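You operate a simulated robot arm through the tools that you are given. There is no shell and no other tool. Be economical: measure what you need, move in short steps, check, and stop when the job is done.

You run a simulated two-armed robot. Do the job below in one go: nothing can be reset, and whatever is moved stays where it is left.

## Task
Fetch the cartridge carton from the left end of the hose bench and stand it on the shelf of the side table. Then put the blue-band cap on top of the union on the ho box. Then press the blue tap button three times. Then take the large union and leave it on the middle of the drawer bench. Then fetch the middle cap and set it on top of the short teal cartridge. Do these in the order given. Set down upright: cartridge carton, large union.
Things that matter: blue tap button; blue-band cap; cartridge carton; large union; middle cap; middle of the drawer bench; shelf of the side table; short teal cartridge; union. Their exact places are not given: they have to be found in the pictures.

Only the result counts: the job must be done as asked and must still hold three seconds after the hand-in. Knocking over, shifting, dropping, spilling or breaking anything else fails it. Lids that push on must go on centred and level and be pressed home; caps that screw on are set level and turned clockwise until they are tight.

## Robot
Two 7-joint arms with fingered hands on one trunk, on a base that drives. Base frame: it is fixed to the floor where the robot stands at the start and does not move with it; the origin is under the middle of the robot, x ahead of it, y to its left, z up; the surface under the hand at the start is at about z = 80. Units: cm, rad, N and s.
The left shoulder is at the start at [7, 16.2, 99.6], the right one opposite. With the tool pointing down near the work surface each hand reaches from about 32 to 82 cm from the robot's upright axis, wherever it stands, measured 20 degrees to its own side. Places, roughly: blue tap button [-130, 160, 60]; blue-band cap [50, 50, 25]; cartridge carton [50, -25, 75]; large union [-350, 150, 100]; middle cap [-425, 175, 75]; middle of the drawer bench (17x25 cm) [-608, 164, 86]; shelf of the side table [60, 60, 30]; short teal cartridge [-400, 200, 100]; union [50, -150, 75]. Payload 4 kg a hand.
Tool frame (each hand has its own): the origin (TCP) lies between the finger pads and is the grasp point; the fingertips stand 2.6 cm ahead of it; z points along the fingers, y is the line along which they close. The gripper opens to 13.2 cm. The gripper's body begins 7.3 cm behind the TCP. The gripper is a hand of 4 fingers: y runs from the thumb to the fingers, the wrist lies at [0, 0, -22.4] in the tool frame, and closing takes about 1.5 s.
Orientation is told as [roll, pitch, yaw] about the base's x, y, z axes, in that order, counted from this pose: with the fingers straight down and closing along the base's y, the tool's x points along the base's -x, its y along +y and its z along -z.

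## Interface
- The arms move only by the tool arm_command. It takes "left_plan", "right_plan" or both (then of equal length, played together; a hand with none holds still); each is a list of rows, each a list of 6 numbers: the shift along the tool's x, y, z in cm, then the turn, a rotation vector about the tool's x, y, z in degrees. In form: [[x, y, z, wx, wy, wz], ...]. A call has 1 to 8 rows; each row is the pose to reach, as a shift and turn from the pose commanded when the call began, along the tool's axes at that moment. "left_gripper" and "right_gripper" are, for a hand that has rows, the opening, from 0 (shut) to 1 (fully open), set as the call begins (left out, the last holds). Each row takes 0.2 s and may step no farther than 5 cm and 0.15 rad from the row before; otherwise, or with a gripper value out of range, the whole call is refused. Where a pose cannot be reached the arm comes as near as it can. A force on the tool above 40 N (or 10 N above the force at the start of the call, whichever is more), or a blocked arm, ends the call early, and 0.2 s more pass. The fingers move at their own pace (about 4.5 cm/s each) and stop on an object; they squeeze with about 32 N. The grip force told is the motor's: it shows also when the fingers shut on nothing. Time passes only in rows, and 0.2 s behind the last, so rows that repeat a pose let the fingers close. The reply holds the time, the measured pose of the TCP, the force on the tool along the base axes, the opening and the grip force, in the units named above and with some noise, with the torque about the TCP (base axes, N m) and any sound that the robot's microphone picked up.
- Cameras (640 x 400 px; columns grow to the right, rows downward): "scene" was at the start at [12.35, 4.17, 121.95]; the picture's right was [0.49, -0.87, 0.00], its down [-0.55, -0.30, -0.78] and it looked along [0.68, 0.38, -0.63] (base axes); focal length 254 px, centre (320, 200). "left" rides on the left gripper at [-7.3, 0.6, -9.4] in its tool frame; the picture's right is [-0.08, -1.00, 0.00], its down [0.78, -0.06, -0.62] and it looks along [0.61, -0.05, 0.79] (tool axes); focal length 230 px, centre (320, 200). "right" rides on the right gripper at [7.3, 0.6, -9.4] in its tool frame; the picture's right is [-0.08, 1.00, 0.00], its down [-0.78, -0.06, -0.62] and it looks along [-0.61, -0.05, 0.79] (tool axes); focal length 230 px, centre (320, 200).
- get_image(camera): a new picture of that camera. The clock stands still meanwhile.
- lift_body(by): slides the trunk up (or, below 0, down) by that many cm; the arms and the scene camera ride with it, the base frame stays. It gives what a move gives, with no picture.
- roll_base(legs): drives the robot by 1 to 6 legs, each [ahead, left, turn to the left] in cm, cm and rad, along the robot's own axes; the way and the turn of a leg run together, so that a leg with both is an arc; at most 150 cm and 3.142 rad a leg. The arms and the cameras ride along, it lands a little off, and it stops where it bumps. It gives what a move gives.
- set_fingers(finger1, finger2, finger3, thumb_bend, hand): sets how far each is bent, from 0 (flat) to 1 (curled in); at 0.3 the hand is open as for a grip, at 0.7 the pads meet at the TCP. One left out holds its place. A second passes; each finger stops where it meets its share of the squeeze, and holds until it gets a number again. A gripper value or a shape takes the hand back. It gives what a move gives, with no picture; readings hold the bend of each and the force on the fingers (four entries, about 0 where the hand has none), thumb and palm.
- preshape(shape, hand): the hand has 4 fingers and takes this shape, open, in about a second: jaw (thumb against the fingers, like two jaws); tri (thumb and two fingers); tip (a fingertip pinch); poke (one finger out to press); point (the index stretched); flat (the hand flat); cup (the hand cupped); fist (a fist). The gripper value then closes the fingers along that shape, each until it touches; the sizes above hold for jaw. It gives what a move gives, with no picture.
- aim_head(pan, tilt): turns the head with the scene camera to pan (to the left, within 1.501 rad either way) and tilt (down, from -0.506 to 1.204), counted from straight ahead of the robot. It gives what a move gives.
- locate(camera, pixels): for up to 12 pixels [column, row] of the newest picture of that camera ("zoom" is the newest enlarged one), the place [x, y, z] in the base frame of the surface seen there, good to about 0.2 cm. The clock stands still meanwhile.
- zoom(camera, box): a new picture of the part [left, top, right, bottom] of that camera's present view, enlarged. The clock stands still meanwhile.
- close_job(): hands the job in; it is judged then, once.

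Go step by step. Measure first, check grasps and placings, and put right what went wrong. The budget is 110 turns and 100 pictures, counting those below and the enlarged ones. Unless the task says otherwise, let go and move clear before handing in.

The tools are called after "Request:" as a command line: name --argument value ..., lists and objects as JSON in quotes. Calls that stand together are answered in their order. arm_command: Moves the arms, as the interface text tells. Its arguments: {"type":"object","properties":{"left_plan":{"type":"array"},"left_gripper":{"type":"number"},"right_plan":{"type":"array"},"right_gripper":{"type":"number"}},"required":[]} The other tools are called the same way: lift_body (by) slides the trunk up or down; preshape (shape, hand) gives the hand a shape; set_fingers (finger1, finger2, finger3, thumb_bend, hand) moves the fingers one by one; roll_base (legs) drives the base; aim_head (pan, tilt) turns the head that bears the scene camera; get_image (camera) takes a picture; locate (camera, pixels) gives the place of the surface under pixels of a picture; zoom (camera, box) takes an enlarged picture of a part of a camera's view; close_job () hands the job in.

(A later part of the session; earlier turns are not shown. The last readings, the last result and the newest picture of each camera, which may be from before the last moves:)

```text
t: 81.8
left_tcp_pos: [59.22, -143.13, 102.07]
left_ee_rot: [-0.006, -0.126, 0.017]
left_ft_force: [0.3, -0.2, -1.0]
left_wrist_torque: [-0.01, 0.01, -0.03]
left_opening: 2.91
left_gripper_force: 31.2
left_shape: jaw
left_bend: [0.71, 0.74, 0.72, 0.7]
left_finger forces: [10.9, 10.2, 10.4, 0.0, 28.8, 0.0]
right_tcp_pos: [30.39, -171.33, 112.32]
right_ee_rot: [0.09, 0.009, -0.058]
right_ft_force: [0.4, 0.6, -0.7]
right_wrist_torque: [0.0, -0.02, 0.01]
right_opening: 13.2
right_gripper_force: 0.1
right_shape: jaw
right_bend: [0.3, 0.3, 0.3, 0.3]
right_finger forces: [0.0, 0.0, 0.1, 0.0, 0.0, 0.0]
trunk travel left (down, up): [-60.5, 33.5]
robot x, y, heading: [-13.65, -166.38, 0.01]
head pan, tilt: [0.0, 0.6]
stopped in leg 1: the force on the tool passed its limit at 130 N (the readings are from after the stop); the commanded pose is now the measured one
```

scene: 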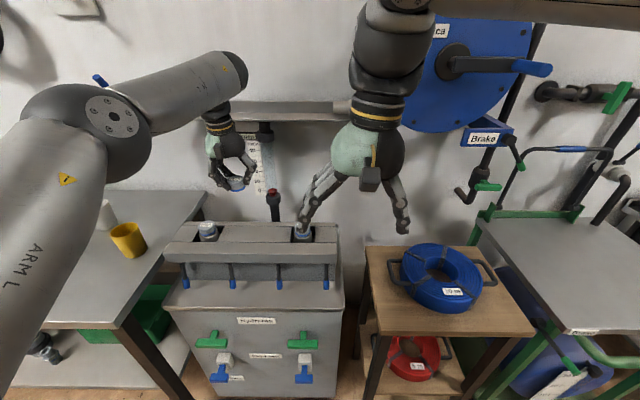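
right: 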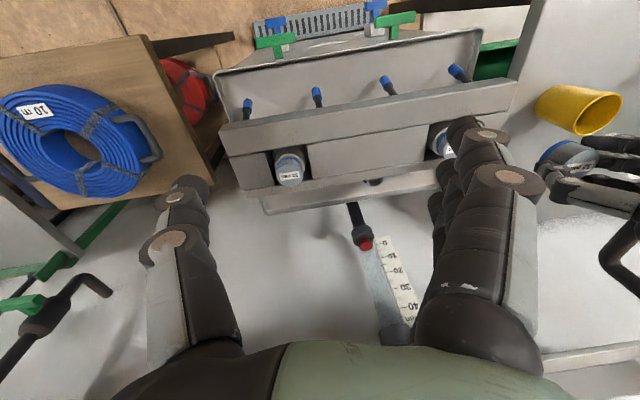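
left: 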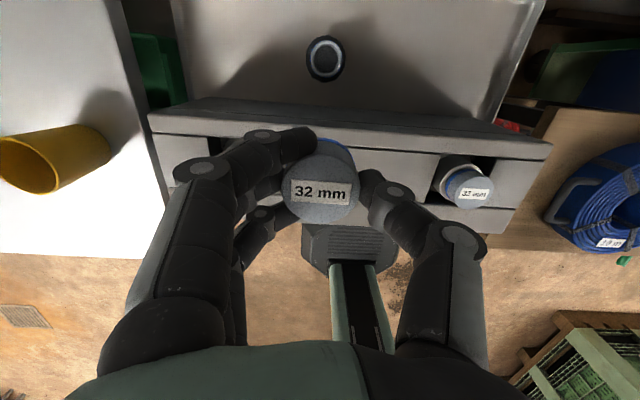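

The drive stopped on a bump, probably the left wrist or camera against the wall shelf. I'll back off and check.

Request:
roll_base --legs '[[-5, 0, 0]]'

Request:
zoom --camera "scene" --box '[140, 30, 400, 260]'

Request:
get_image --camera "left"

```text
t: 82.8
left_tcp_pos: [54.44, -143.06, 101.93]
left_ee_rot: [-0.006, -0.121, 0.015]
left_ft_force: [-0.3, -0.6, 0.1]
left_wrist_torque: [0.0, -0.01, -0.02]
left_opening: 2.92
left_gripper_force: 32.0
left_shape: jaw
left_bend: [0.71, 0.74, 0.72, 0.7]
left_finger forces: [11.0, 10.2, 10.4, 0.0, 28.8, 0.1]
right_tcp_pos: [25.66, -171.3, 112.33]
right_ee_rot: [0.091, 0.009, -0.06]
right_ft_force: [0.0, 0.4, 0.3]
right_wrist_torque: [-0.01, 0.02, -0.03]
right_opening: 13.21
right_gripper_force: 0.1
right_shape: jaw
right_bend: [0.3, 0.3, 0.3, 0.3]
right_finger forces: [0.0, 0.1, 0.0, 0.0, 0.1, 0.1]
trunk travel left (down, up): [-60.5, 33.5]
robot x, y, heading: [-18.68, -166.64, 0.014]
head pan, tilt: [0.0, 0.6]
```

```text
1.74 times, centred on (270, 145) of scene
```

zoom: 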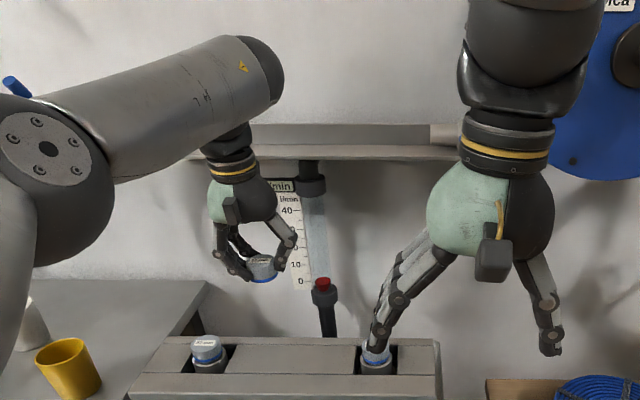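

```text
46 pictures are left
```

left: 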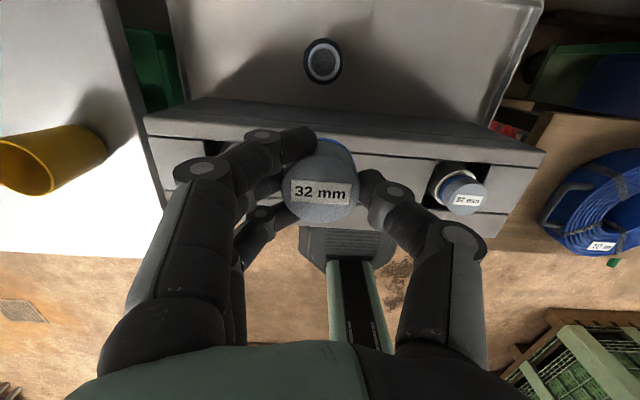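

The cap is still well seated in the hand. The camera hit the shelf edge at x 67.6, so I'll measure the forearm end to plan the way in underneath.

Request:
locate --camera "scene" --pixels '[[247, 70], [240, 75], [230, 70], [235, 55], [238, 92], [230, 110], [262, 121], [262, 103], [238, 150], [285, 120]]'

```text
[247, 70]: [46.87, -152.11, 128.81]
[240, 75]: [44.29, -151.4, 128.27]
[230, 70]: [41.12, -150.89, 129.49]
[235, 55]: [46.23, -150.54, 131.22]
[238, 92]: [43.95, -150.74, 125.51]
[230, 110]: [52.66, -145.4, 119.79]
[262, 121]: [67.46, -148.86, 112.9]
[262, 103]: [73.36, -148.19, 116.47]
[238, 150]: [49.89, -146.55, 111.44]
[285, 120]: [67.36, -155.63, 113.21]
```

The forearm end stays clear of the shelf (x≈62 at the goal), so only the camera matters. I'll lower the trunk 9 cm, restore the tilt, then advance underneath.

Request:
lift_body --by -9

Request:
arm_command --left_plan '[[0, 0, 0, 0.3, -1.1, 0], [0, 0, 0, 0.3, -1.1, 0]]'

Request:
roll_base --legs '[[5.6, -0.3, -0.012]]'

Request:
zoom --camera "left" --box '[220, 60, 430, 240]'

```text
t: 84.0
left_tcp_pos: [54.19, -143.11, 93.13]
left_ee_rot: [-0.005, -0.126, 0.016]
left_ft_force: [0.0, -0.8, -0.4]
left_wrist_torque: [-0.01, 0.02, -0.02]
left_opening: 2.92
left_gripper_force: 31.9
left_shape: jaw
left_bend: [0.71, 0.74, 0.72, 0.7]
left_finger forces: [10.9, 10.2, 10.3, 0.0, 28.7, 0.0]
right_tcp_pos: [25.32, -171.29, 103.38]
right_ee_rot: [0.091, 0.007, -0.06]
right_ft_force: [0.2, -0.6, -0.1]
right_wrist_torque: [-0.01, 0.01, -0.01]
right_opening: 13.16
right_gripper_force: 0.1
right_shape: jaw
right_bend: [0.3, 0.3, 0.3, 0.3]
right_finger forces: [0.1, 0.1, 0.0, 0.0, 0.0, 0.0]
trunk travel left (down, up): [-51.5, 42.5]
robot x, y, heading: [-18.54, -166.85, 0.015]
head pan, tilt: [0.0, 0.6]
```

```text
t: 84.6
left_tcp_pos: [54.2, -143.12, 92.99]
left_ee_rot: [-0.011, -0.145, 0.016]
left_ft_force: [0.3, -0.6, -1.3]
left_wrist_torque: [0.01, 0.01, 0.03]
left_opening: 2.92
left_gripper_force: 31.8
left_shape: jaw
left_bend: [0.71, 0.74, 0.72, 0.7]
left_finger forces: [11.1, 10.3, 10.5, 0.0, 28.8, 0.0]
right_tcp_pos: [25.46, -171.24, 103.25]
right_ee_rot: [0.092, 0.007, -0.059]
right_ft_force: [-0.3, -0.7, -0.9]
right_wrist_torque: [-0.02, 0.01, -0.01]
right_opening: 13.18
right_gripper_force: 0.1
right_shape: jaw
right_bend: [0.3, 0.3, 0.3, 0.3]
right_finger forces: [0.0, 0.0, 0.0, 0.0, 0.1, 0.1]
trunk travel left (down, up): [-51.5, 42.5]
robot x, y, heading: [-18.54, -166.65, 0.01]
head pan, tilt: [0.0, 0.6]
```

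```text
t: 85.6
left_tcp_pos: [60.27, -144.25, 93.12]
left_ee_rot: [-0.009, -0.145, 0.002]
left_ft_force: [0.6, -1.0, -0.6]
left_wrist_torque: [0.0, 0.04, -0.01]
left_opening: 2.92
left_gripper_force: 32.3
left_shape: jaw
left_bend: [0.71, 0.74, 0.72, 0.7]
left_finger forces: [11.1, 10.3, 10.5, 0.1, 28.7, 0.0]
right_tcp_pos: [31.03, -171.99, 103.25]
right_ee_rot: [0.089, 0.009, -0.074]
right_ft_force: [1.2, -0.9, -0.5]
right_wrist_torque: [0.04, 0.03, 0.03]
right_opening: 13.21
right_gripper_force: 0.1
right_shape: jaw
right_bend: [0.3, 0.3, 0.3, 0.3]
right_finger forces: [0.0, 0.1, 0.1, 0.0, 0.0, 0.1]
trunk travel left (down, up): [-51.5, 42.5]
robot x, y, heading: [-12.89, -167.05, 0.002]
head pan, tilt: [0.0, 0.6]
```

```text
2.22 times, centred on (325, 150) of left
```

zoom: 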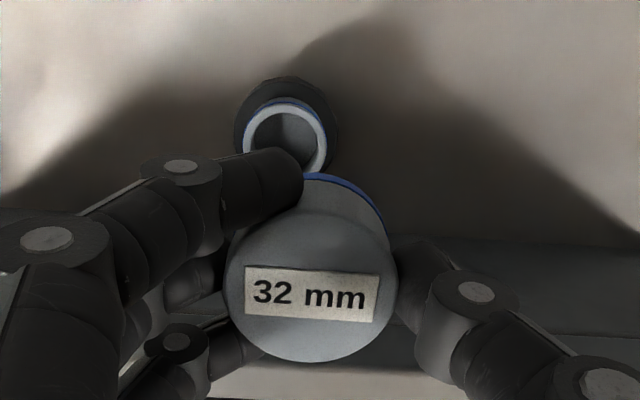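

The TCP is at (60.27,-144.25). I'll correct y by 0.85, level the tilt and lower 10.5 cm by the trunk.

Request:
arm_command --left_plan '[[0.1, 0.85, 0, -0.5, 0.3, 0], [0.1, 0.85, 0, -0.5, 0.3, 0]]'

Request:
lift_body --by -10.5

Request:
get_image --camera "left"

Request:
zoom --camera "scene" --box '[150, 60, 400, 260]'

```text
t: 86.2
left_tcp_pos: [60.16, -143.43, 92.98]
left_ee_rot: [-0.002, -0.138, 0.003]
left_ft_force: [0.2, 0.8, -0.7]
left_wrist_torque: [-0.02, -0.01, -0.01]
left_opening: 2.88
left_gripper_force: 32.2
left_shape: jaw
left_bend: [0.71, 0.74, 0.72, 0.7]
left_finger forces: [11.1, 10.2, 10.6, 0.0, 28.8, 0.1]
right_tcp_pos: [31.07, -172.1, 103.13]
right_ee_rot: [0.089, 0.007, -0.072]
right_ft_force: [-0.3, 0.8, 0.2]
right_wrist_torque: [-0.01, -0.01, 0.04]
right_opening: 13.22
right_gripper_force: 0.1
right_shape: jaw
right_bend: [0.3, 0.3, 0.3, 0.3]
right_finger forces: [0.0, 0.0, 0.1, 0.0, 0.0, 0.0]
trunk travel left (down, up): [-51.5, 42.5]
robot x, y, heading: [-13.53, -166.95, -0.003]
head pan, tilt: [0.0, 0.6]
```

```text
t: 87.5
left_tcp_pos: [60.01, -143.43, 82.51]
left_ee_rot: [-0.001, -0.137, 0.002]
left_ft_force: [0.5, 0.3, -1.1]
left_wrist_torque: [0.02, -0.02, -0.05]
left_opening: 2.9
left_gripper_force: 32.4
left_shape: jaw
left_bend: [0.71, 0.74, 0.72, 0.7]
left_finger forces: [11.1, 10.2, 10.6, 0.1, 28.7, 0.1]
right_tcp_pos: [30.84, -172.17, 92.73]
right_ee_rot: [0.091, 0.006, -0.072]
right_ft_force: [0.6, -0.2, -0.2]
right_wrist_torque: [0.03, 0.0, -0.02]
right_opening: 13.19
right_gripper_force: 0.0
right_shape: jaw
right_bend: [0.3, 0.3, 0.3, 0.3]
right_finger forces: [0.1, 0.1, 0.0, 0.1, 0.1, 0.0]
trunk travel left (down, up): [-41.0, 53.0]
robot x, y, heading: [-12.83, -166.83, 0.0]
head pan, tilt: [0.0, 0.6]
```

```text
44 pictures are left
```

left: 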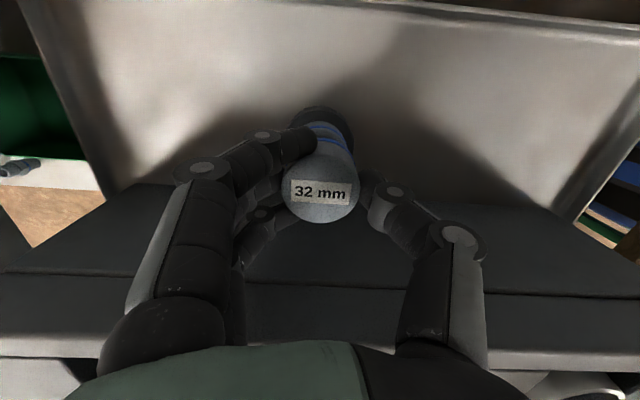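

```text
2.00 times, centred on (275, 160) of scene
```

zoom: 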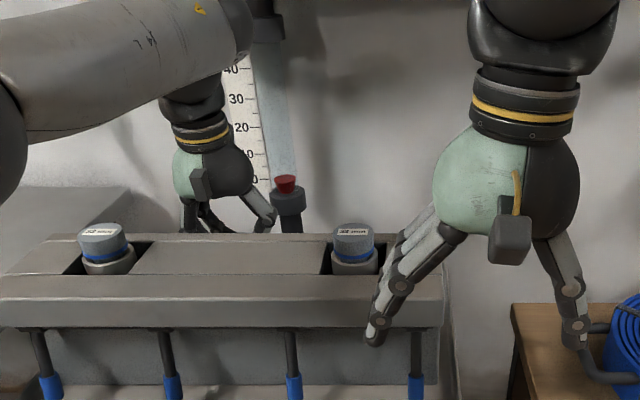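

Alignment looks close. I'll zoom in on the cap and spigot before the last centimetre.

Request:
zoom --camera "left" --box '[260, 90, 390, 230]'

```text
2.86 times, centred on (325, 160) of left
```

zoom: 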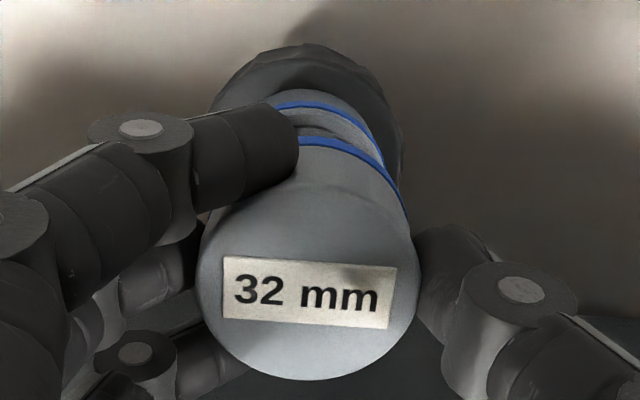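

The cap and collar are coaxial to within about 0.1 cm. I'll lower gently until contact.

Request:
arm_command --left_plan '[[-0.05, -0.05, 0.5, 0, 0, 0], [0.02, -0.05, 1.0, 0, 0, 0], [0.06, -0.05, 1.25, 0, 0, 0], [0.09, -0.05, 1.45, 0, 0, 0], [0.11, -0.05, 1.6, 0, 0, 0]]'

```text
t: 88.7
left_tcp_pos: [60.12, -143.52, 81.24]
left_ee_rot: [-0.002, -0.142, 0.004]
left_ft_force: [-0.2, 0.3, 5.5]
left_wrist_torque: [0.1, 0.12, 0.03]
left_opening: 2.89
left_gripper_force: 32.2
left_shape: jaw
left_bend: [0.71, 0.74, 0.73, 0.7]
left_finger forces: [12.4, 10.3, 13.1, 0.0, 29.4, 0.2]
right_tcp_pos: [30.84, -172.08, 92.86]
right_ee_rot: [0.09, 0.007, -0.07]
right_ft_force: [-0.6, -0.1, -0.1]
right_wrist_torque: [0.02, 0.01, -0.02]
right_opening: 13.2
right_gripper_force: 0.0
right_shape: jaw
right_bend: [0.3, 0.3, 0.3, 0.3]
right_finger forces: [0.0, 0.1, 0.0, 0.0, 0.1, 0.0]
trunk travel left (down, up): [-41.0, 53.0]
robot x, y, heading: [-12.72, -166.88, 0.004]
head pan, tilt: [0.0, 0.6]
```

There is contact at z 81.24 with 5.5 N, which matches the rim. I'll press a bit more to see whether it slides home or needs turning.

Request:
arm_command --left_plan '[[0.04, 0, 0.3, 0, 0, 0], [0.08, 0, 0.6, 0, 0, 0], [0.12, 0, 0.9, 0, 0, 0]]'

Request:
zoom --camera "left" --box '[260, 90, 390, 230]'

```text
t: 89.5
left_tcp_pos: [60.05, -143.6, 80.91]
left_ee_rot: [-0.002, -0.153, 0.005]
left_ft_force: [4.5, 2.9, 39.8]
left_wrist_torque: [0.14, 0.0, -0.01]
left_opening: 3.0
left_gripper_force: 31.6
left_shape: jaw
left_bend: [0.72, 0.74, 0.73, 0.71]
left_finger forces: [20.4, 13.2, 19.5, 0.1, 36.3, 0.0]
right_tcp_pos: [30.53, -172.3, 93.09]
right_ee_rot: [0.092, 0.002, -0.073]
right_ft_force: [0.3, -0.1, -1.0]
right_wrist_torque: [0.0, 0.01, 0.01]
right_opening: 13.19
right_gripper_force: 0.1
right_shape: jaw
right_bend: [0.3, 0.3, 0.3, 0.3]
right_finger forces: [0.0, 0.0, 0.0, 0.0, 0.1, 0.1]
trunk travel left (down, up): [-41.0, 53.0]
robot x, y, heading: [-12.8, -167.41, -0.003]
head pan, tilt: [0.0, 0.6]
```

```text
2.86 times, centred on (325, 160) of left
```

zoom: 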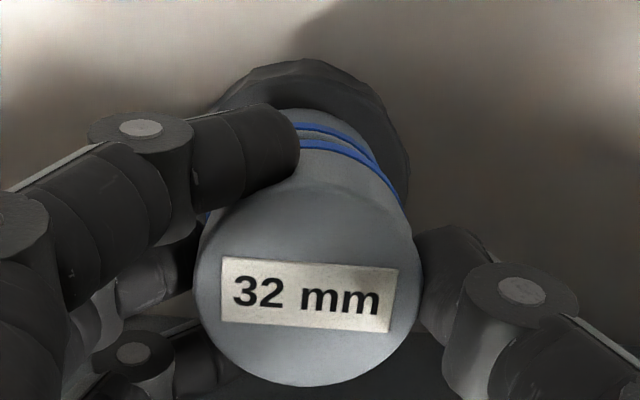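

It doesn't push further at 40 N, so it may be threaded. I'll ease off and turn clockwise 40° with a light press, watching the torque and height.

Request:
arm_command --left_plan '[[-0.06, 0, -0.55, 0, 0, 0], [-0.06, 0.05, -0.55, 1.1, 0, 7.9], [-0.06, 0.1, -0.55, 2.2, 0, 15.8], [-0.07, 0.14, -0.55, 3.3, 0, 23.8], [-0.08, 0.18, -0.55, 4.4, 0, 31.7], [-0.1, 0.22, -0.55, 5.5, 0, 39.6]]'

Request:
zoom --camera "left" --box '[240, 70, 400, 230]'

```text
t: 90.9
left_tcp_pos: [59.06, -143.78, 80.93]
left_ee_rot: [0.014, -0.156, -0.693]
left_ft_force: [11.0, 6.0, 41.9]
left_wrist_torque: [0.31, -0.21, 0.11]
left_opening: 3.11
left_gripper_force: 32.2
left_shape: jaw
left_bend: [0.72, 0.74, 0.73, 0.71]
left_finger forces: [23.9, 14.1, 20.3, 0.0, 35.7, 0.1]
left hand out of reach, approached as far as the arm can: row 6
right_tcp_pos: [30.61, -172.16, 93.0]
right_ee_rot: [0.091, 0.003, -0.072]
right_ft_force: [0.2, -0.3, 0.3]
right_wrist_torque: [-0.03, 0.0, -0.03]
right_opening: 13.19
right_gripper_force: 0.1
right_shape: jaw
right_bend: [0.3, 0.3, 0.3, 0.3]
right_finger forces: [0.0, 0.0, 0.0, 0.0, 0.1, 0.1]
trunk travel left (down, up): [-41.0, 53.0]
robot x, y, heading: [-12.68, -167.11, 0.0]
head pan, tilt: [0.0, 0.6]
```

```text
2.50 times, centred on (320, 150) of left
```

zoom: 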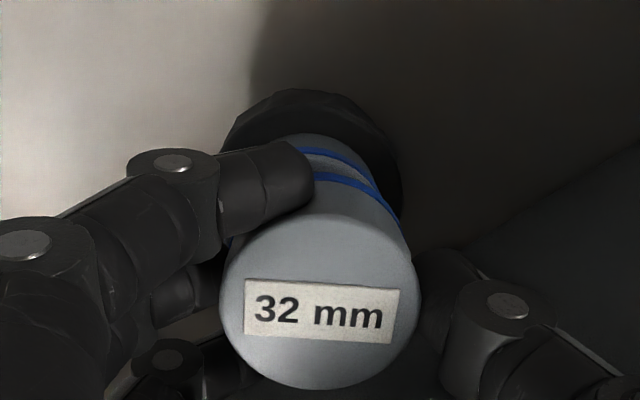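

The cap turned freely without threading (0.11 N m), but the hand drifted 1 cm toward the robot at its reach limit. I'll lift slightly, turn back and recentre.

Request:
arm_command --left_plan '[[-0.14, 0, -1.0, 0, 0, 0], [-0.14, 0, -1.0, -1.1, 0, -7.9], [-0.14, 0, -1.0, -2.2, 0, -15.8], [-0.14, 0, -1.0, -3.3, 0, -23.8], [-0.14, 0, -1.0, -4.4, 0, -31.7], [-0.14, 0, -1.0, -5.5, 0, -39.6], [-0.14, 0, -1.0, -5.5, 0, -39.6]]'

Request:
zoom --camera "left" --box '[260, 90, 390, 230]'

```text
t: 92.5
left_tcp_pos: [58.88, -143.97, 80.99]
left_ee_rot: [-0.002, -0.139, 0.005]
left_ft_force: [-0.2, 0.1, 3.1]
left_wrist_torque: [0.08, 0.01, -0.01]
left_opening: 2.98
left_gripper_force: 32.2
left_shape: jaw
left_bend: [0.72, 0.74, 0.73, 0.71]
left_finger forces: [18.4, 11.5, 15.9, 0.0, 31.7, 0.1]
left hand out of reach, approached as far as the arm can: row 1
right_tcp_pos: [30.92, -172.12, 92.85]
right_ee_rot: [0.09, 0.008, -0.071]
right_ft_force: [0.9, -0.3, -0.6]
right_wrist_torque: [0.02, 0.0, 0.02]
right_opening: 13.17
right_gripper_force: 0.0
right_shape: jaw
right_bend: [0.3, 0.3, 0.3, 0.3]
right_finger forces: [0.0, 0.0, 0.1, 0.0, 0.0, 0.0]
trunk travel left (down, up): [-41.0, 53.0]
robot x, y, heading: [-12.72, -166.51, 0.003]
head pan, tilt: [0.0, 0.6]
```

```text
2.86 times, centred on (325, 160) of left
```

zoom: 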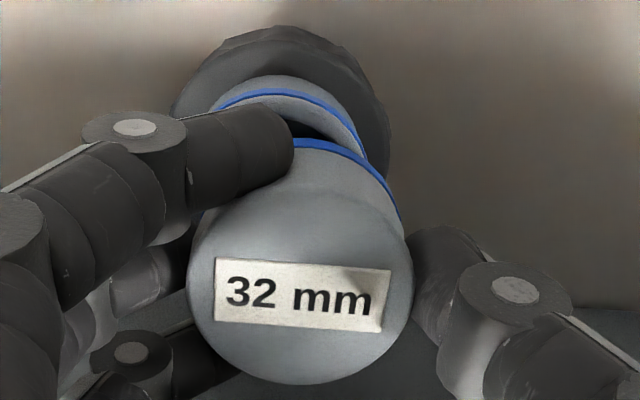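

The cap is now off-centre toward the robot and still touching. I'll raise 2.5 cm and re-measure the union and the held cap.

Request:
lift_body --by 2.5

Request:
zoom --camera "left" --box '[240, 60, 400, 230]'

```text
t: 93.2
left_tcp_pos: [59.04, -143.89, 83.5]
left_ee_rot: [-0.001, -0.137, 0.001]
left_ft_force: [-0.4, -0.1, -1.3]
left_wrist_torque: [-0.04, 0.01, -0.02]
left_opening: 2.91
left_gripper_force: 32.0
left_shape: jaw
left_bend: [0.71, 0.74, 0.72, 0.71]
left_finger forces: [17.7, 11.1, 15.3, 0.1, 31.3, 0.0]
right_tcp_pos: [30.98, -172.04, 95.31]
right_ee_rot: [0.091, 0.007, -0.07]
right_ft_force: [0.1, 0.1, -0.2]
right_wrist_torque: [-0.03, 0.03, 0.01]
right_opening: 13.19
right_gripper_force: 0.0
right_shape: jaw
right_bend: [0.3, 0.3, 0.3, 0.3]
right_finger forces: [0.1, 0.1, 0.1, 0.0, 0.0, 0.0]
trunk travel left (down, up): [-43.5, 50.5]
robot x, y, heading: [-12.82, -167.13, -0.001]
head pan, tilt: [0.0, 0.6]
```

```text
2.35 times, centred on (320, 145) of left
```

zoom: 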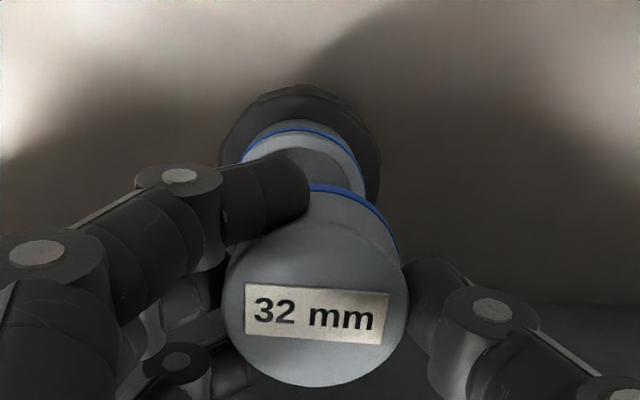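

I'll check the levelness of the held cap and the union position with locate.

Request:
locate --camera "zoom" --pixels '[[235, 300], [400, 300], [317, 380], [317, 230], [280, 360], [360, 360], [262, 140], [350, 145], [310, 126], [310, 90], [360, 150]]'

```text
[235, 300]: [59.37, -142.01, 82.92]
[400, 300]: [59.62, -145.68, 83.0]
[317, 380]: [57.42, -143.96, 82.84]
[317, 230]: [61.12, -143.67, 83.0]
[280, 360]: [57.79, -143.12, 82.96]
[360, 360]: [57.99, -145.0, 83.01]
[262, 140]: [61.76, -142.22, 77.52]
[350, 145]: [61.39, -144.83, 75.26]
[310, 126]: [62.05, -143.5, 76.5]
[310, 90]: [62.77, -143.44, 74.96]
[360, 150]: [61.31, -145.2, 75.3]
```

The cap is level and centred 0.4 ahead of the TCP. I'll move to (60.1,-143.47) and then lower lightly.

Request:
arm_command --left_plan '[[-1.05, 0.42, 0.15, 0, 0, 0], [-1.05, 0.42, 0.15, 0, 0, 0]]'

Request:
zoom --camera "left" --box '[240, 60, 400, 230]'

```text
t: 93.8
left_tcp_pos: [59.95, -143.64, 83.48]
left_ee_rot: [-0.001, -0.139, 0.005]
left_ft_force: [0.0, -0.1, -0.3]
left_wrist_torque: [0.03, 0.02, -0.02]
left_opening: 2.95
left_gripper_force: 32.0
left_shape: jaw
left_bend: [0.71, 0.74, 0.72, 0.71]
left_finger forces: [17.6, 11.1, 15.4, 0.0, 31.4, 0.0]
right_tcp_pos: [30.89, -172.07, 95.28]
right_ee_rot: [0.089, 0.005, -0.07]
right_ft_force: [-1.2, 0.2, -0.8]
right_wrist_torque: [-0.01, 0.01, 0.04]
right_opening: 13.19
right_gripper_force: 0.0
right_shape: jaw
right_bend: [0.3, 0.3, 0.3, 0.3]
right_finger forces: [0.0, 0.1, 0.0, 0.0, 0.0, 0.0]
trunk travel left (down, up): [-43.5, 50.5]
robot x, y, heading: [-12.76, -166.74, 0.002]
head pan, tilt: [0.0, 0.6]
```

```text
2.35 times, centred on (320, 145) of left
```

zoom: 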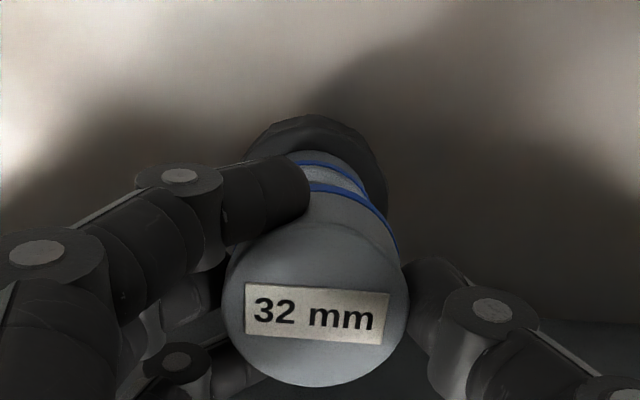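

The axes line up sideways. I'll check the union's x position again, since the cap may have dragged it slightly.

Request:
locate --camera "zoom" --pixels '[[312, 118], [312, 124], [350, 130], [384, 190], [325, 163], [340, 175], [318, 170], [317, 382], [230, 300], [404, 300], [250, 140]]'

```text
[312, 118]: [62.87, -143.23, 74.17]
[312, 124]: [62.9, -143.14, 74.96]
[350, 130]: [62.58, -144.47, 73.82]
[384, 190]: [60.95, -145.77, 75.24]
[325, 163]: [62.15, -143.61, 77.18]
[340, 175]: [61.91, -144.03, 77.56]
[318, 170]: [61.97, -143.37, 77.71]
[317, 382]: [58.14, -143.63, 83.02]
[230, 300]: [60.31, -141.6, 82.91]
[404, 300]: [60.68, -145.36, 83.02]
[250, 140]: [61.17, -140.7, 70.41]
```

Refined values: cap centre about (60.15,-143.48), union centre about (60.4,-143.4). I'll shift 0.25 cm forward and lower to light contact.

Request:
arm_command --left_plan '[[-0.24, 0.06, 0.1, 0, 0, 0], [-0.04, 0.06, 1.2, 0, 0, 0], [0.06, 0.06, 2.0, 0, 0, 0], [0.1, 0.06, 2.3, 0, 0, 0], [0.12, 0.06, 2.45, 0, 0, 0], [0.13, 0.06, 2.55, 0, 0, 0]]'

Request:
zoom --camera "left" --box '[240, 60, 400, 230]'

```text
t: 95.2
left_tcp_pos: [60.18, -143.4, 81.11]
left_ee_rot: [-0.002, -0.143, 0.003]
left_ft_force: [-0.6, 0.9, 3.7]
left_wrist_torque: [0.05, 0.06, 0.01]
left_opening: 2.94
left_gripper_force: 32.4
left_shape: jaw
left_bend: [0.71, 0.74, 0.72, 0.71]
left_finger forces: [17.9, 11.1, 16.4, 0.1, 31.5, 0.1]
right_tcp_pos: [30.8, -172.12, 95.35]
right_ee_rot: [0.091, 0.009, -0.071]
right_ft_force: [-0.4, -0.6, 0.6]
right_wrist_torque: [-0.03, -0.02, 0.03]
right_opening: 13.18
right_gripper_force: 0.2
right_shape: jaw
right_bend: [0.3, 0.3, 0.3, 0.3]
right_finger forces: [0.1, 0.0, 0.0, 0.1, 0.1, 0.0]
trunk travel left (down, up): [-43.5, 50.5]
robot x, y, heading: [-13.27, -166.79, -0.002]
head pan, tilt: [0.0, 0.6]
```

```text
2.35 times, centred on (320, 145) of left
```

zoom: 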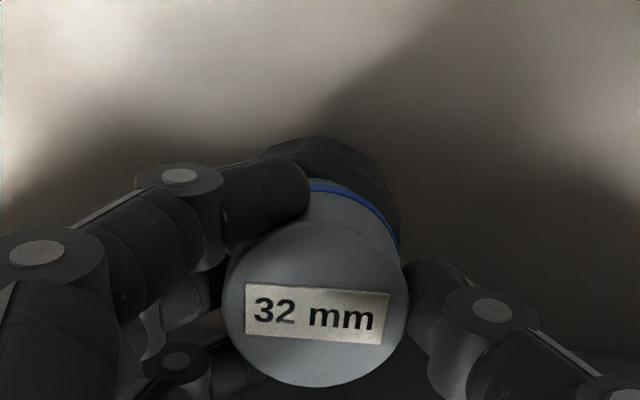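

The union's blue band is no longer visible below the cap's band. I'll locate the cap edges and collar to understand the seating.

Request:
locate --camera "zoom" --pixels '[[315, 140], [315, 165], [325, 186], [325, 182], [385, 225], [395, 200], [340, 180], [317, 384], [230, 300], [404, 300], [317, 300]]'

```text
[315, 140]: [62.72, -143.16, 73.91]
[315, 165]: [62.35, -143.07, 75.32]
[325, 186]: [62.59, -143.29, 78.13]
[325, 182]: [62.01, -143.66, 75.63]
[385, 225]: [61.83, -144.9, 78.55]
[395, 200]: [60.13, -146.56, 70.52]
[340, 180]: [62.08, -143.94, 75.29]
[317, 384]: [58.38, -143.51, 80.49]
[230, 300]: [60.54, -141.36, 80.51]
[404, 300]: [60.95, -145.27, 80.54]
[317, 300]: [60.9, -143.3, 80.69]
```

The cap is about 0.3 cm too far forward now (its back edge at x 62.5 against the spigot's ~62.1). The cap is slightly wider than the spigot, so it may slip over. I'll lift, shift back 0.25 and lower again.

Request:
arm_command --left_plan '[[-0.1, 0, -0.6, 0, 0, 0], [0.18, -0.1, -0.6, 0, 0, 0], [0.22, -0.1, -0.3, 0, 0, 0], [0.26, -0.1, 0.0, 0, 0, 0], [0.28, -0.1, 0.15, 0, 0, 0], [0.29, -0.1, 0.25, 0, 0, 0]]'

Request:
zoom --camera "left" --box '[270, 80, 380, 150]'

```text
t: 96.7
left_tcp_pos: [59.89, -143.5, 80.97]
left_ee_rot: [-0.002, -0.143, 0.004]
left_ft_force: [1.5, -0.4, 14.3]
left_wrist_torque: [0.15, 0.13, -0.01]
left_opening: 2.92
left_gripper_force: 32.0
left_shape: jaw
left_bend: [0.71, 0.74, 0.73, 0.71]
left_finger forces: [19.6, 11.3, 18.8, 0.0, 33.7, 0.1]
right_tcp_pos: [30.79, -172.12, 95.35]
right_ee_rot: [0.091, 0.005, -0.072]
right_ft_force: [0.7, -0.5, 0.0]
right_wrist_torque: [-0.01, 0.0, 0.0]
right_opening: 13.19
right_gripper_force: 0.0
right_shape: jaw
right_bend: [0.3, 0.3, 0.3, 0.3]
right_finger forces: [0.1, 0.1, 0.0, 0.1, 0.0, 0.1]
trunk travel left (down, up): [-43.5, 50.5]
robot x, y, heading: [-12.86, -167.0, 0.0]
head pan, tilt: [0.0, 0.6]
```

```text
5.71 times, centred on (325, 115) of left
```

zoom: 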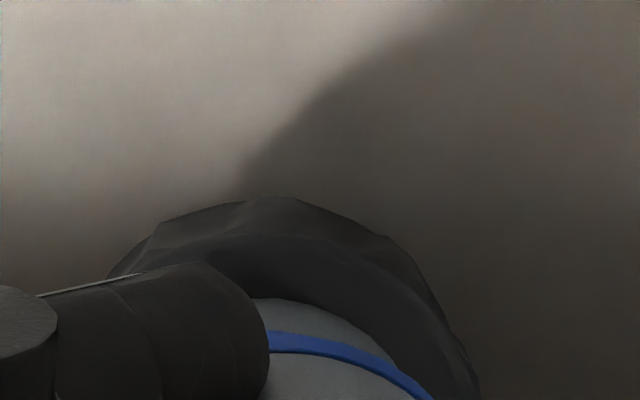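

The spigot shows a little behind the cap's band, but the cap still overhangs by about 0.2. I'll shift back 0.2 more and compare.

Request:
arm_command --left_plan '[[-0.1, 0, -0.6, 0, 0, 0], [0.13, 0, -0.6, 0, 0, 0], [0.16, 0, -0.3, 0, 0, 0], [0.19, 0, -0.15, 0, 0, 0], [0.2, 0, 0, 0, 0, 0]]'

Request:
zoom --camera "left" --box '[260, 90, 390, 230]'

```text
t: 97.8
left_tcp_pos: [59.56, -143.51, 81.02]
left_ee_rot: [-0.001, -0.142, 0.004]
left_ft_force: [0.2, 0.1, 13.6]
left_wrist_torque: [0.22, 0.16, -0.01]
left_opening: 2.93
left_gripper_force: 31.9
left_shape: jaw
left_bend: [0.71, 0.74, 0.73, 0.71]
left_finger forces: [19.7, 11.4, 19.3, 0.0, 33.2, 0.0]
right_tcp_pos: [30.88, -172.15, 95.34]
right_ee_rot: [0.089, 0.006, -0.071]
right_ft_force: [-0.9, -0.2, 0.9]
right_wrist_torque: [-0.01, -0.03, 0.01]
right_opening: 13.2
right_gripper_force: 0.1
right_shape: jaw
right_bend: [0.3, 0.3, 0.3, 0.3]
right_finger forces: [0.0, 0.1, 0.0, 0.1, 0.1, 0.1]
trunk travel left (down, up): [-43.5, 50.5]
robot x, y, heading: [-13.1, -166.81, 0.0]
head pan, tilt: [0.0, 0.6]
```

```text
2.86 times, centred on (325, 160) of left
```

zoom: 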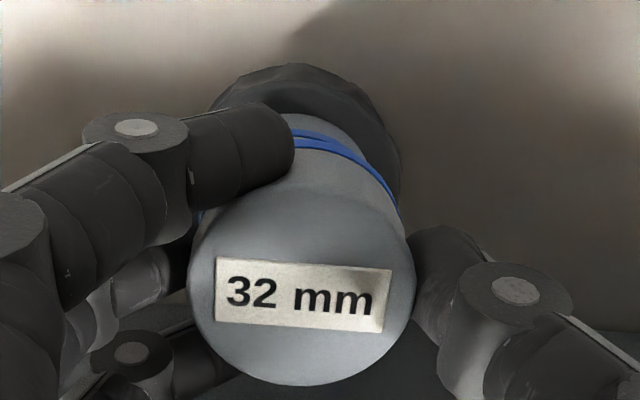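

The two bands are now concentric and nearly touching, so the cap sits centred on the rim. I'll ease the pressure, open the fingers and rise.

Request:
arm_command --left_plan '[[-0.01, 0, -0.12, 0, 0, 0], [-0.01, 0, -0.12, 0, 0, 0], [-0.01, 0, -0.12, 0, 0, 0], [-0.01, 0, -0.12, 0, 0, 0], [-0.01, 0, -0.12, 0, 0, 0], [-0.01, 0, -0.12, 0, 0, 0], [-0.01, 0, -0.12, 0, 0, 0]]' --left_gripper 0.5

Request:
arm_command --left_plan '[[-0.14, 0, -1, 0, 0, 0], [-0.42, 0, -3, 0, 0, 0], [-0.84, 0, -6, 0, 0, 0], [-0.84, 0, -6, 0, 0, 0]]'

Request:
zoom --camera "left" --box '[240, 40, 400, 180]'

```text
t: 99.5
left_tcp_pos: [59.77, -143.65, 80.77]
left_ee_rot: [-0.001, -0.139, 0.002]
left_ft_force: [0.2, 0.1, 0.4]
left_wrist_torque: [0.01, -0.01, 0.0]
left_opening: 6.51
left_gripper_force: 0.0
left_shape: jaw
left_bend: [0.73, 0.73, 0.73, 0.7]
left_finger forces: [0.0, 0.1, 0.0, 0.0, 0.1, 0.0]
right_tcp_pos: [31.02, -171.98, 95.37]
right_ee_rot: [0.09, 0.008, -0.071]
right_ft_force: [0.1, -0.1, -0.2]
right_wrist_torque: [0.0, 0.03, -0.01]
right_opening: 13.18
right_gripper_force: 0.0
right_shape: jaw
right_bend: [0.3, 0.3, 0.3, 0.3]
right_finger forces: [0.0, 0.0, 0.0, 0.0, 0.0, 0.0]
trunk travel left (down, up): [-43.5, 50.5]
robot x, y, heading: [-12.64, -167.07, 0.002]
head pan, tilt: [0.0, 0.6]
```

```text
t: 100.5
left_tcp_pos: [59.69, -143.69, 86.87]
left_ee_rot: [-0.001, -0.139, 0.0]
left_ft_force: [-0.5, 0.4, -0.6]
left_wrist_torque: [-0.01, 0.0, -0.02]
left_opening: 6.52
left_gripper_force: 0.1
left_shape: jaw
left_bend: [0.73, 0.73, 0.73, 0.7]
left_finger forces: [0.1, 0.0, 0.1, 0.1, 0.0, 0.0]
right_tcp_pos: [30.85, -172.06, 95.24]
right_ee_rot: [0.091, 0.005, -0.073]
right_ft_force: [0.1, -0.3, -0.3]
right_wrist_torque: [-0.01, -0.02, 0.0]
right_opening: 13.19
right_gripper_force: 0.1
right_shape: jaw
right_bend: [0.3, 0.3, 0.3, 0.3]
right_finger forces: [0.1, 0.0, 0.0, 0.1, 0.0, 0.0]
trunk travel left (down, up): [-43.5, 50.5]
robot x, y, heading: [-13.1, -166.93, -0.002]
head pan, tilt: [0.0, 0.6]
```

```text
2.86 times, centred on (320, 110) of left
```

zoom: 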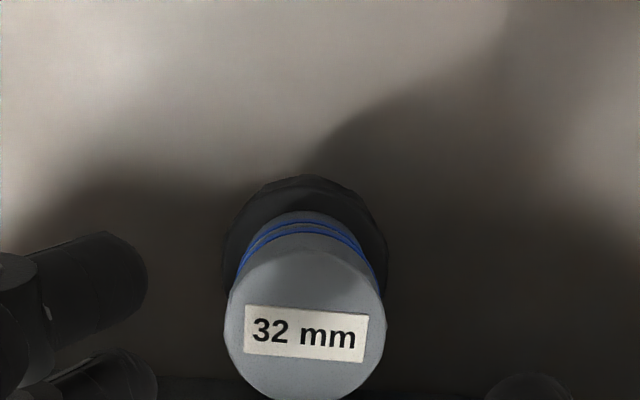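

The cap rests concentric on the union, with the rings and collar centred around col 305. I'll check its level and height.

Request:
locate --camera "zoom" --pixels '[[235, 325], [378, 325], [305, 385], [305, 265], [305, 325], [305, 225], [305, 190], [240, 260], [370, 260]]'

```text
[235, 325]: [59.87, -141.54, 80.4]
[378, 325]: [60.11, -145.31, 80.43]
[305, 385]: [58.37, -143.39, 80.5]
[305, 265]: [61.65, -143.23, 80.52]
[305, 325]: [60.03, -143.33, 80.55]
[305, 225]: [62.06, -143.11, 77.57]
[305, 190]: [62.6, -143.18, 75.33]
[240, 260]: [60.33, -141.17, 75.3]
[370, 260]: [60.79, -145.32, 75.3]
```

The cap is level at z 80.4–80.5. I'll close the fingers above it and press gently on the centre to make sure it's home.

Request:
arm_command --left_plan '[[0, 0.3, 0, 0, 0, 0], [0, 0.3, 0, 0, 0, 0], [0, 0.3, 0, 0, 0, 0], [0, 0.3, 0, 0, 0, 0], [0, 0.3, 0, 0, 0, 0], [0, 0.3, 0, 0, 0, 0], [0, 0.3, 0, 0, 0, 0]]' --left_gripper 0

Request:
arm_command --left_plan '[[0.3, 0, 2, 0, 0, 0], [0.42, 0, 3, 0, 0, 0], [0.5, 0, 3.5, 0, 0, 0], [0.55, 0, 3.9, 0, 0, 0], [0.58, 0, 4.2, 0, 0, 0], [0.6, 0, 4.5, 0, 0, 0]]'

```text
t: 102.0
left_tcp_pos: [59.74, -143.29, 86.88]
left_ee_rot: [-0.002, -0.138, 0.001]
left_ft_force: [-0.3, -0.3, 0.8]
left_wrist_torque: [-0.01, 0.03, 0.0]
left_opening: 0.01
left_gripper_force: 31.8
left_shape: jaw
left_bend: [0.69, 0.57, 0.69, 0.67]
left_finger forces: [0.0, 0.0, 0.1, 0.1, 0.0, 0.1]
right_tcp_pos: [30.77, -172.1, 95.3]
right_ee_rot: [0.092, 0.007, -0.072]
right_ft_force: [-0.5, -0.8, -0.1]
right_wrist_torque: [0.01, 0.03, 0.01]
right_opening: 13.21
right_gripper_force: 0.0
right_shape: jaw
right_bend: [0.3, 0.3, 0.3, 0.3]
right_finger forces: [0.0, 0.0, 0.0, 0.1, 0.0, 0.0]
trunk travel left (down, up): [-43.5, 50.5]
robot x, y, heading: [-13.02, -166.81, 0.005]
head pan, tilt: [0.0, 0.6]
```

```text
t: 103.4
left_tcp_pos: [59.96, -143.28, 83.61]
left_ee_rot: [-0.002, -0.16, 0.006]
left_ft_force: [-4.5, -0.1, 23.3]
left_wrist_torque: [0.27, 0.14, 0.04]
left_opening: 0.01
left_gripper_force: 32.2
left_shape: jaw
left_bend: [0.69, 0.62, 0.69, 0.68]
left_finger forces: [0.0, 45.6, 0.0, 0.0, 0.0, 0.0]
right_tcp_pos: [30.8, -172.09, 95.33]
right_ee_rot: [0.091, 0.006, -0.072]
right_ft_force: [-0.3, 0.0, 0.3]
right_wrist_torque: [0.0, 0.04, 0.03]
right_opening: 13.2
right_gripper_force: 0.2
right_shape: jaw
right_bend: [0.3, 0.3, 0.3, 0.3]
right_finger forces: [0.1, 0.0, 0.1, 0.1, 0.1, 0.1]
trunk travel left (down, up): [-43.5, 50.5]
robot x, y, heading: [-13.0, -166.94, -0.002]
head pan, tilt: [0.0, 0.6]
stopped in row 6 (left hand): the force on the tool passed its limit at 42 N (the readings are from after the stop); the commanded pose is now the measured one
```

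I pressed it with 42 N. I'll rise and check that it stayed centred.

Request:
arm_command --left_plan '[[-0.2, 0, -1.5, 0, 0, 0], [-0.5, 0, -4, 0, 0, 0]]'

Request:
lift_body --by 7

Request:
zoom --camera "left" --box '[240, 20, 400, 120]'

```text
t: 104.0
left_tcp_pos: [59.79, -143.38, 87.11]
left_ee_rot: [-0.003, -0.15, 0.007]
left_ft_force: [0.8, 0.2, -0.1]
left_wrist_torque: [-0.01, 0.0, 0.0]
left_opening: 0.01
left_gripper_force: 32.3
left_shape: jaw
left_bend: [0.69, 0.59, 0.69, 0.68]
left_finger forces: [0.1, 0.0, 0.0, 0.1, 0.0, 0.1]
right_tcp_pos: [31.01, -172.12, 95.34]
right_ee_rot: [0.091, 0.007, -0.072]
right_ft_force: [-1.1, 0.0, -0.2]
right_wrist_torque: [0.0, -0.04, -0.01]
right_opening: 13.18
right_gripper_force: 0.0
right_shape: jaw
right_bend: [0.3, 0.3, 0.3, 0.3]
right_finger forces: [0.0, 0.1, 0.0, 0.0, 0.0, 0.1]
trunk travel left (down, up): [-43.5, 50.5]
robot x, y, heading: [-13.0, -167.12, 0.005]
head pan, tilt: [0.0, 0.6]
```

```text
t: 105.1
left_tcp_pos: [59.93, -143.29, 94.09]
left_ee_rot: [-0.003, -0.149, 0.005]
left_ft_force: [0.3, -0.9, -0.7]
left_wrist_torque: [0.03, -0.02, 0.0]
left_opening: 0.03
left_gripper_force: 31.8
left_shape: jaw
left_bend: [0.69, 0.59, 0.69, 0.68]
left_finger forces: [0.0, 0.0, 0.1, 0.1, 0.0, 0.0]
right_tcp_pos: [31.07, -172.11, 102.24]
right_ee_rot: [0.09, 0.01, -0.072]
right_ft_force: [0.1, -1.1, -0.9]
right_wrist_torque: [0.03, 0.0, -0.02]
right_opening: 13.18
right_gripper_force: 0.1
right_shape: jaw
right_bend: [0.3, 0.3, 0.3, 0.3]
right_finger forces: [0.0, 0.1, 0.0, 0.0, 0.1, 0.1]
trunk travel left (down, up): [-50.5, 43.5]
robot x, y, heading: [-13.05, -166.86, -0.001]
head pan, tilt: [0.0, 0.6]
```

```text
4.00 times, centred on (320, 70) of left
```

zoom: 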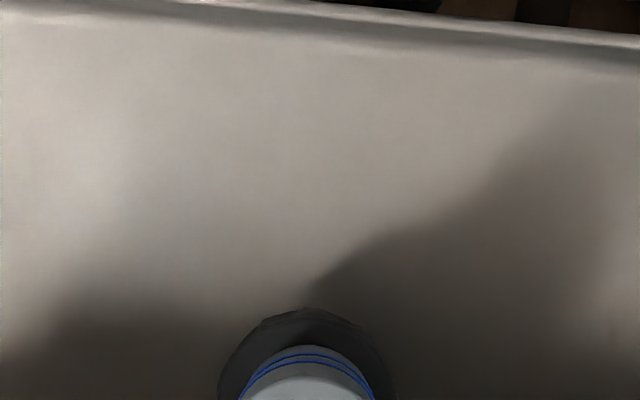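

The cap is still in place with concentric bands. Next is the blue tap button near (-130,160,60), so I'll back away, tuck the left hand, go back along the free aisle and turn that way.

Request:
roll_base --legs '[[-55, 0, 0]]'

Request:
arm_command --left_plan '[[4, 0, -1, 0, 1.5, 0], [8, 0, -2, 0, 3, 0], [12, 0, -2, 0, 5, 0], [16, 0, -2, 0, 7, 0], [20, 0, -2, 0, 8, 0], [24, 0, -2, 0, 8, 0]]' --left_gripper 1

Request:
roll_base --legs '[[0, 145, 0], [0, 0, 1.8]]'

Request:
aim_head --pan 0 --tilt 0.35

Request:
get_image --camera "scene"

```text
t: 108.3
left_tcp_pos: [3.45, -143.57, 93.98]
left_ee_rot: [-0.002, -0.15, 0.002]
left_ft_force: [0.1, -0.5, 0.0]
left_wrist_torque: [-0.02, -0.03, -0.01]
left_opening: 0.0
left_gripper_force: 32.1
left_shape: jaw
left_bend: [0.69, 0.59, 0.69, 0.68]
left_finger forces: [0.0, 0.0, 0.0, 0.1, 0.1, 0.0]
right_tcp_pos: [-25.56, -172.12, 102.39]
right_ee_rot: [0.091, 0.007, -0.075]
right_ft_force: [0.5, -0.6, -0.1]
right_wrist_torque: [0.0, -0.03, -0.06]
right_opening: 13.2
right_gripper_force: 0.0
right_shape: jaw
right_bend: [0.3, 0.3, 0.3, 0.3]
right_finger forces: [0.0, 0.1, 0.0, 0.1, 0.0, 0.0]
trunk travel left (down, up): [-50.5, 43.5]
robot x, y, heading: [-69.53, -166.52, -0.0]
head pan, tilt: [0.0, 0.6]
```

```text
t: 109.7
left_tcp_pos: [-20.87, -143.45, 92.4]
left_ee_rot: [-0.004, -0.012, 0.001]
left_ft_force: [-0.1, 0.4, 0.4]
left_wrist_torque: [-0.03, -0.01, 0.01]
left_opening: 13.19
left_gripper_force: 0.0
left_shape: jaw
left_bend: [0.3, 0.3, 0.3, 0.3]
left_finger forces: [0.1, 0.1, 0.0, 0.1, 0.0, 0.1]
right_tcp_pos: [-25.76, -172.04, 102.24]
right_ee_rot: [0.09, 0.007, -0.076]
right_ft_force: [0.2, 0.6, -0.1]
right_wrist_torque: [-0.02, -0.02, -0.04]
right_opening: 13.2
right_gripper_force: 0.0
right_shape: jaw
right_bend: [0.3, 0.3, 0.3, 0.3]
right_finger forces: [0.0, 0.0, 0.0, 0.0, 0.1, 0.1]
trunk travel left (down, up): [-50.5, 43.5]
robot x, y, heading: [-69.42, -166.6, -0.004]
head pan, tilt: [0.0, 0.6]
```

```text
t: 121.3
left_tcp_pos: [-101.41, 23.49, 92.35]
left_ee_rot: [-0.003, -0.011, 1.774]
left_ft_force: [-0.5, 0.8, -0.2]
left_wrist_torque: [0.03, -0.02, -0.03]
left_opening: 13.18
left_gripper_force: 0.0
left_shape: jaw
left_bend: [0.3, 0.3, 0.3, 0.3]
left_finger forces: [0.0, 0.0, 0.0, 0.1, 0.1, 0.0]
right_tcp_pos: [-72.29, 24.7, 102.31]
right_ee_rot: [0.092, 0.007, 1.7]
right_ft_force: [-0.3, 0.7, -0.5]
right_wrist_torque: [0.01, 0.02, 0.0]
right_opening: 13.19
right_gripper_force: 0.1
right_shape: jaw
right_bend: [0.3, 0.3, 0.3, 0.3]
right_finger forces: [0.0, 0.0, 0.0, 0.0, 0.0, 0.0]
trunk travel left (down, up): [-50.5, 43.5]
robot x, y, heading: [-68.41, -19.47, 1.772]
head pan, tilt: [0.0, 0.6]
```

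```text
t: 122.1
left_tcp_pos: [-101.26, 23.51, 92.44]
left_ee_rot: [-0.001, -0.01, 1.776]
left_ft_force: [0.0, -0.6, -0.2]
left_wrist_torque: [0.01, -0.02, -0.03]
left_opening: 13.2
left_gripper_force: 0.0
left_shape: jaw
left_bend: [0.3, 0.3, 0.3, 0.3]
left_finger forces: [0.0, 0.0, 0.0, 0.0, 0.1, 0.1]
right_tcp_pos: [-72.18, 24.57, 102.3]
right_ee_rot: [0.09, 0.006, 1.7]
right_ft_force: [-0.2, 0.1, -0.1]
right_wrist_torque: [0.0, -0.04, 0.02]
right_opening: 13.2
right_gripper_force: 0.2
right_shape: jaw
right_bend: [0.3, 0.3, 0.3, 0.3]
right_finger forces: [0.1, 0.0, 0.0, 0.1, 0.0, 0.0]
trunk travel left (down, up): [-50.5, 43.5]
robot x, y, heading: [-68.65, -19.1, 1.77]
head pan, tilt: [0.0, 0.351]
```

```text
31 pictures are left
```

scene: 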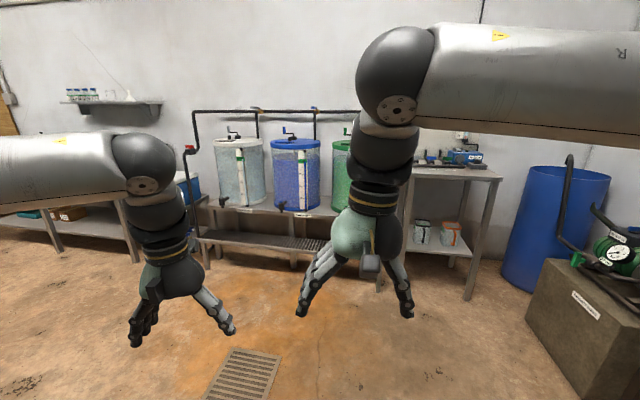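

Three tanks (clear, blue and green) with taps are ahead, the blue one's tap near (280,207). I'll zoom in and locate it.

Request:
zoom --camera "scene" --box '[190, 120, 390, 245]'

Request:
locate --camera "scene" --pixels '[[281, 205], [225, 201], [330, 208], [295, 180], [270, 203], [255, 240], [310, 212], [200, 220]]'

```text
3.20 times, centred on (290, 182) of scene
```

zoom: 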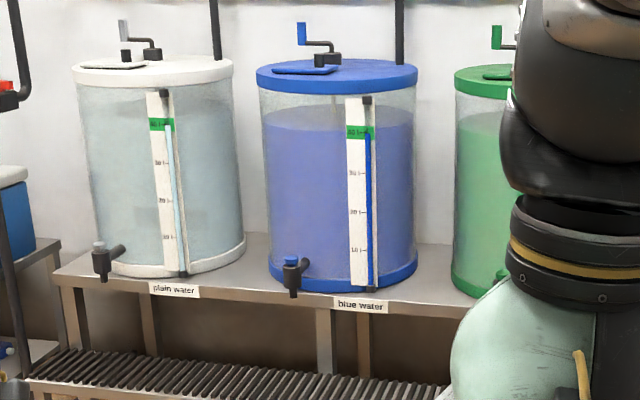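

```text
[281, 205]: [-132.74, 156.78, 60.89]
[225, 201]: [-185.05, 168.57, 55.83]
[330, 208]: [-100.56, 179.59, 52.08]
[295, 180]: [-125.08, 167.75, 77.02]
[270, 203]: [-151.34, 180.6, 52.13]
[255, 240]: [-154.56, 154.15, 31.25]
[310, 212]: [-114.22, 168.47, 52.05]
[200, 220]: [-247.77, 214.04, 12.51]
```

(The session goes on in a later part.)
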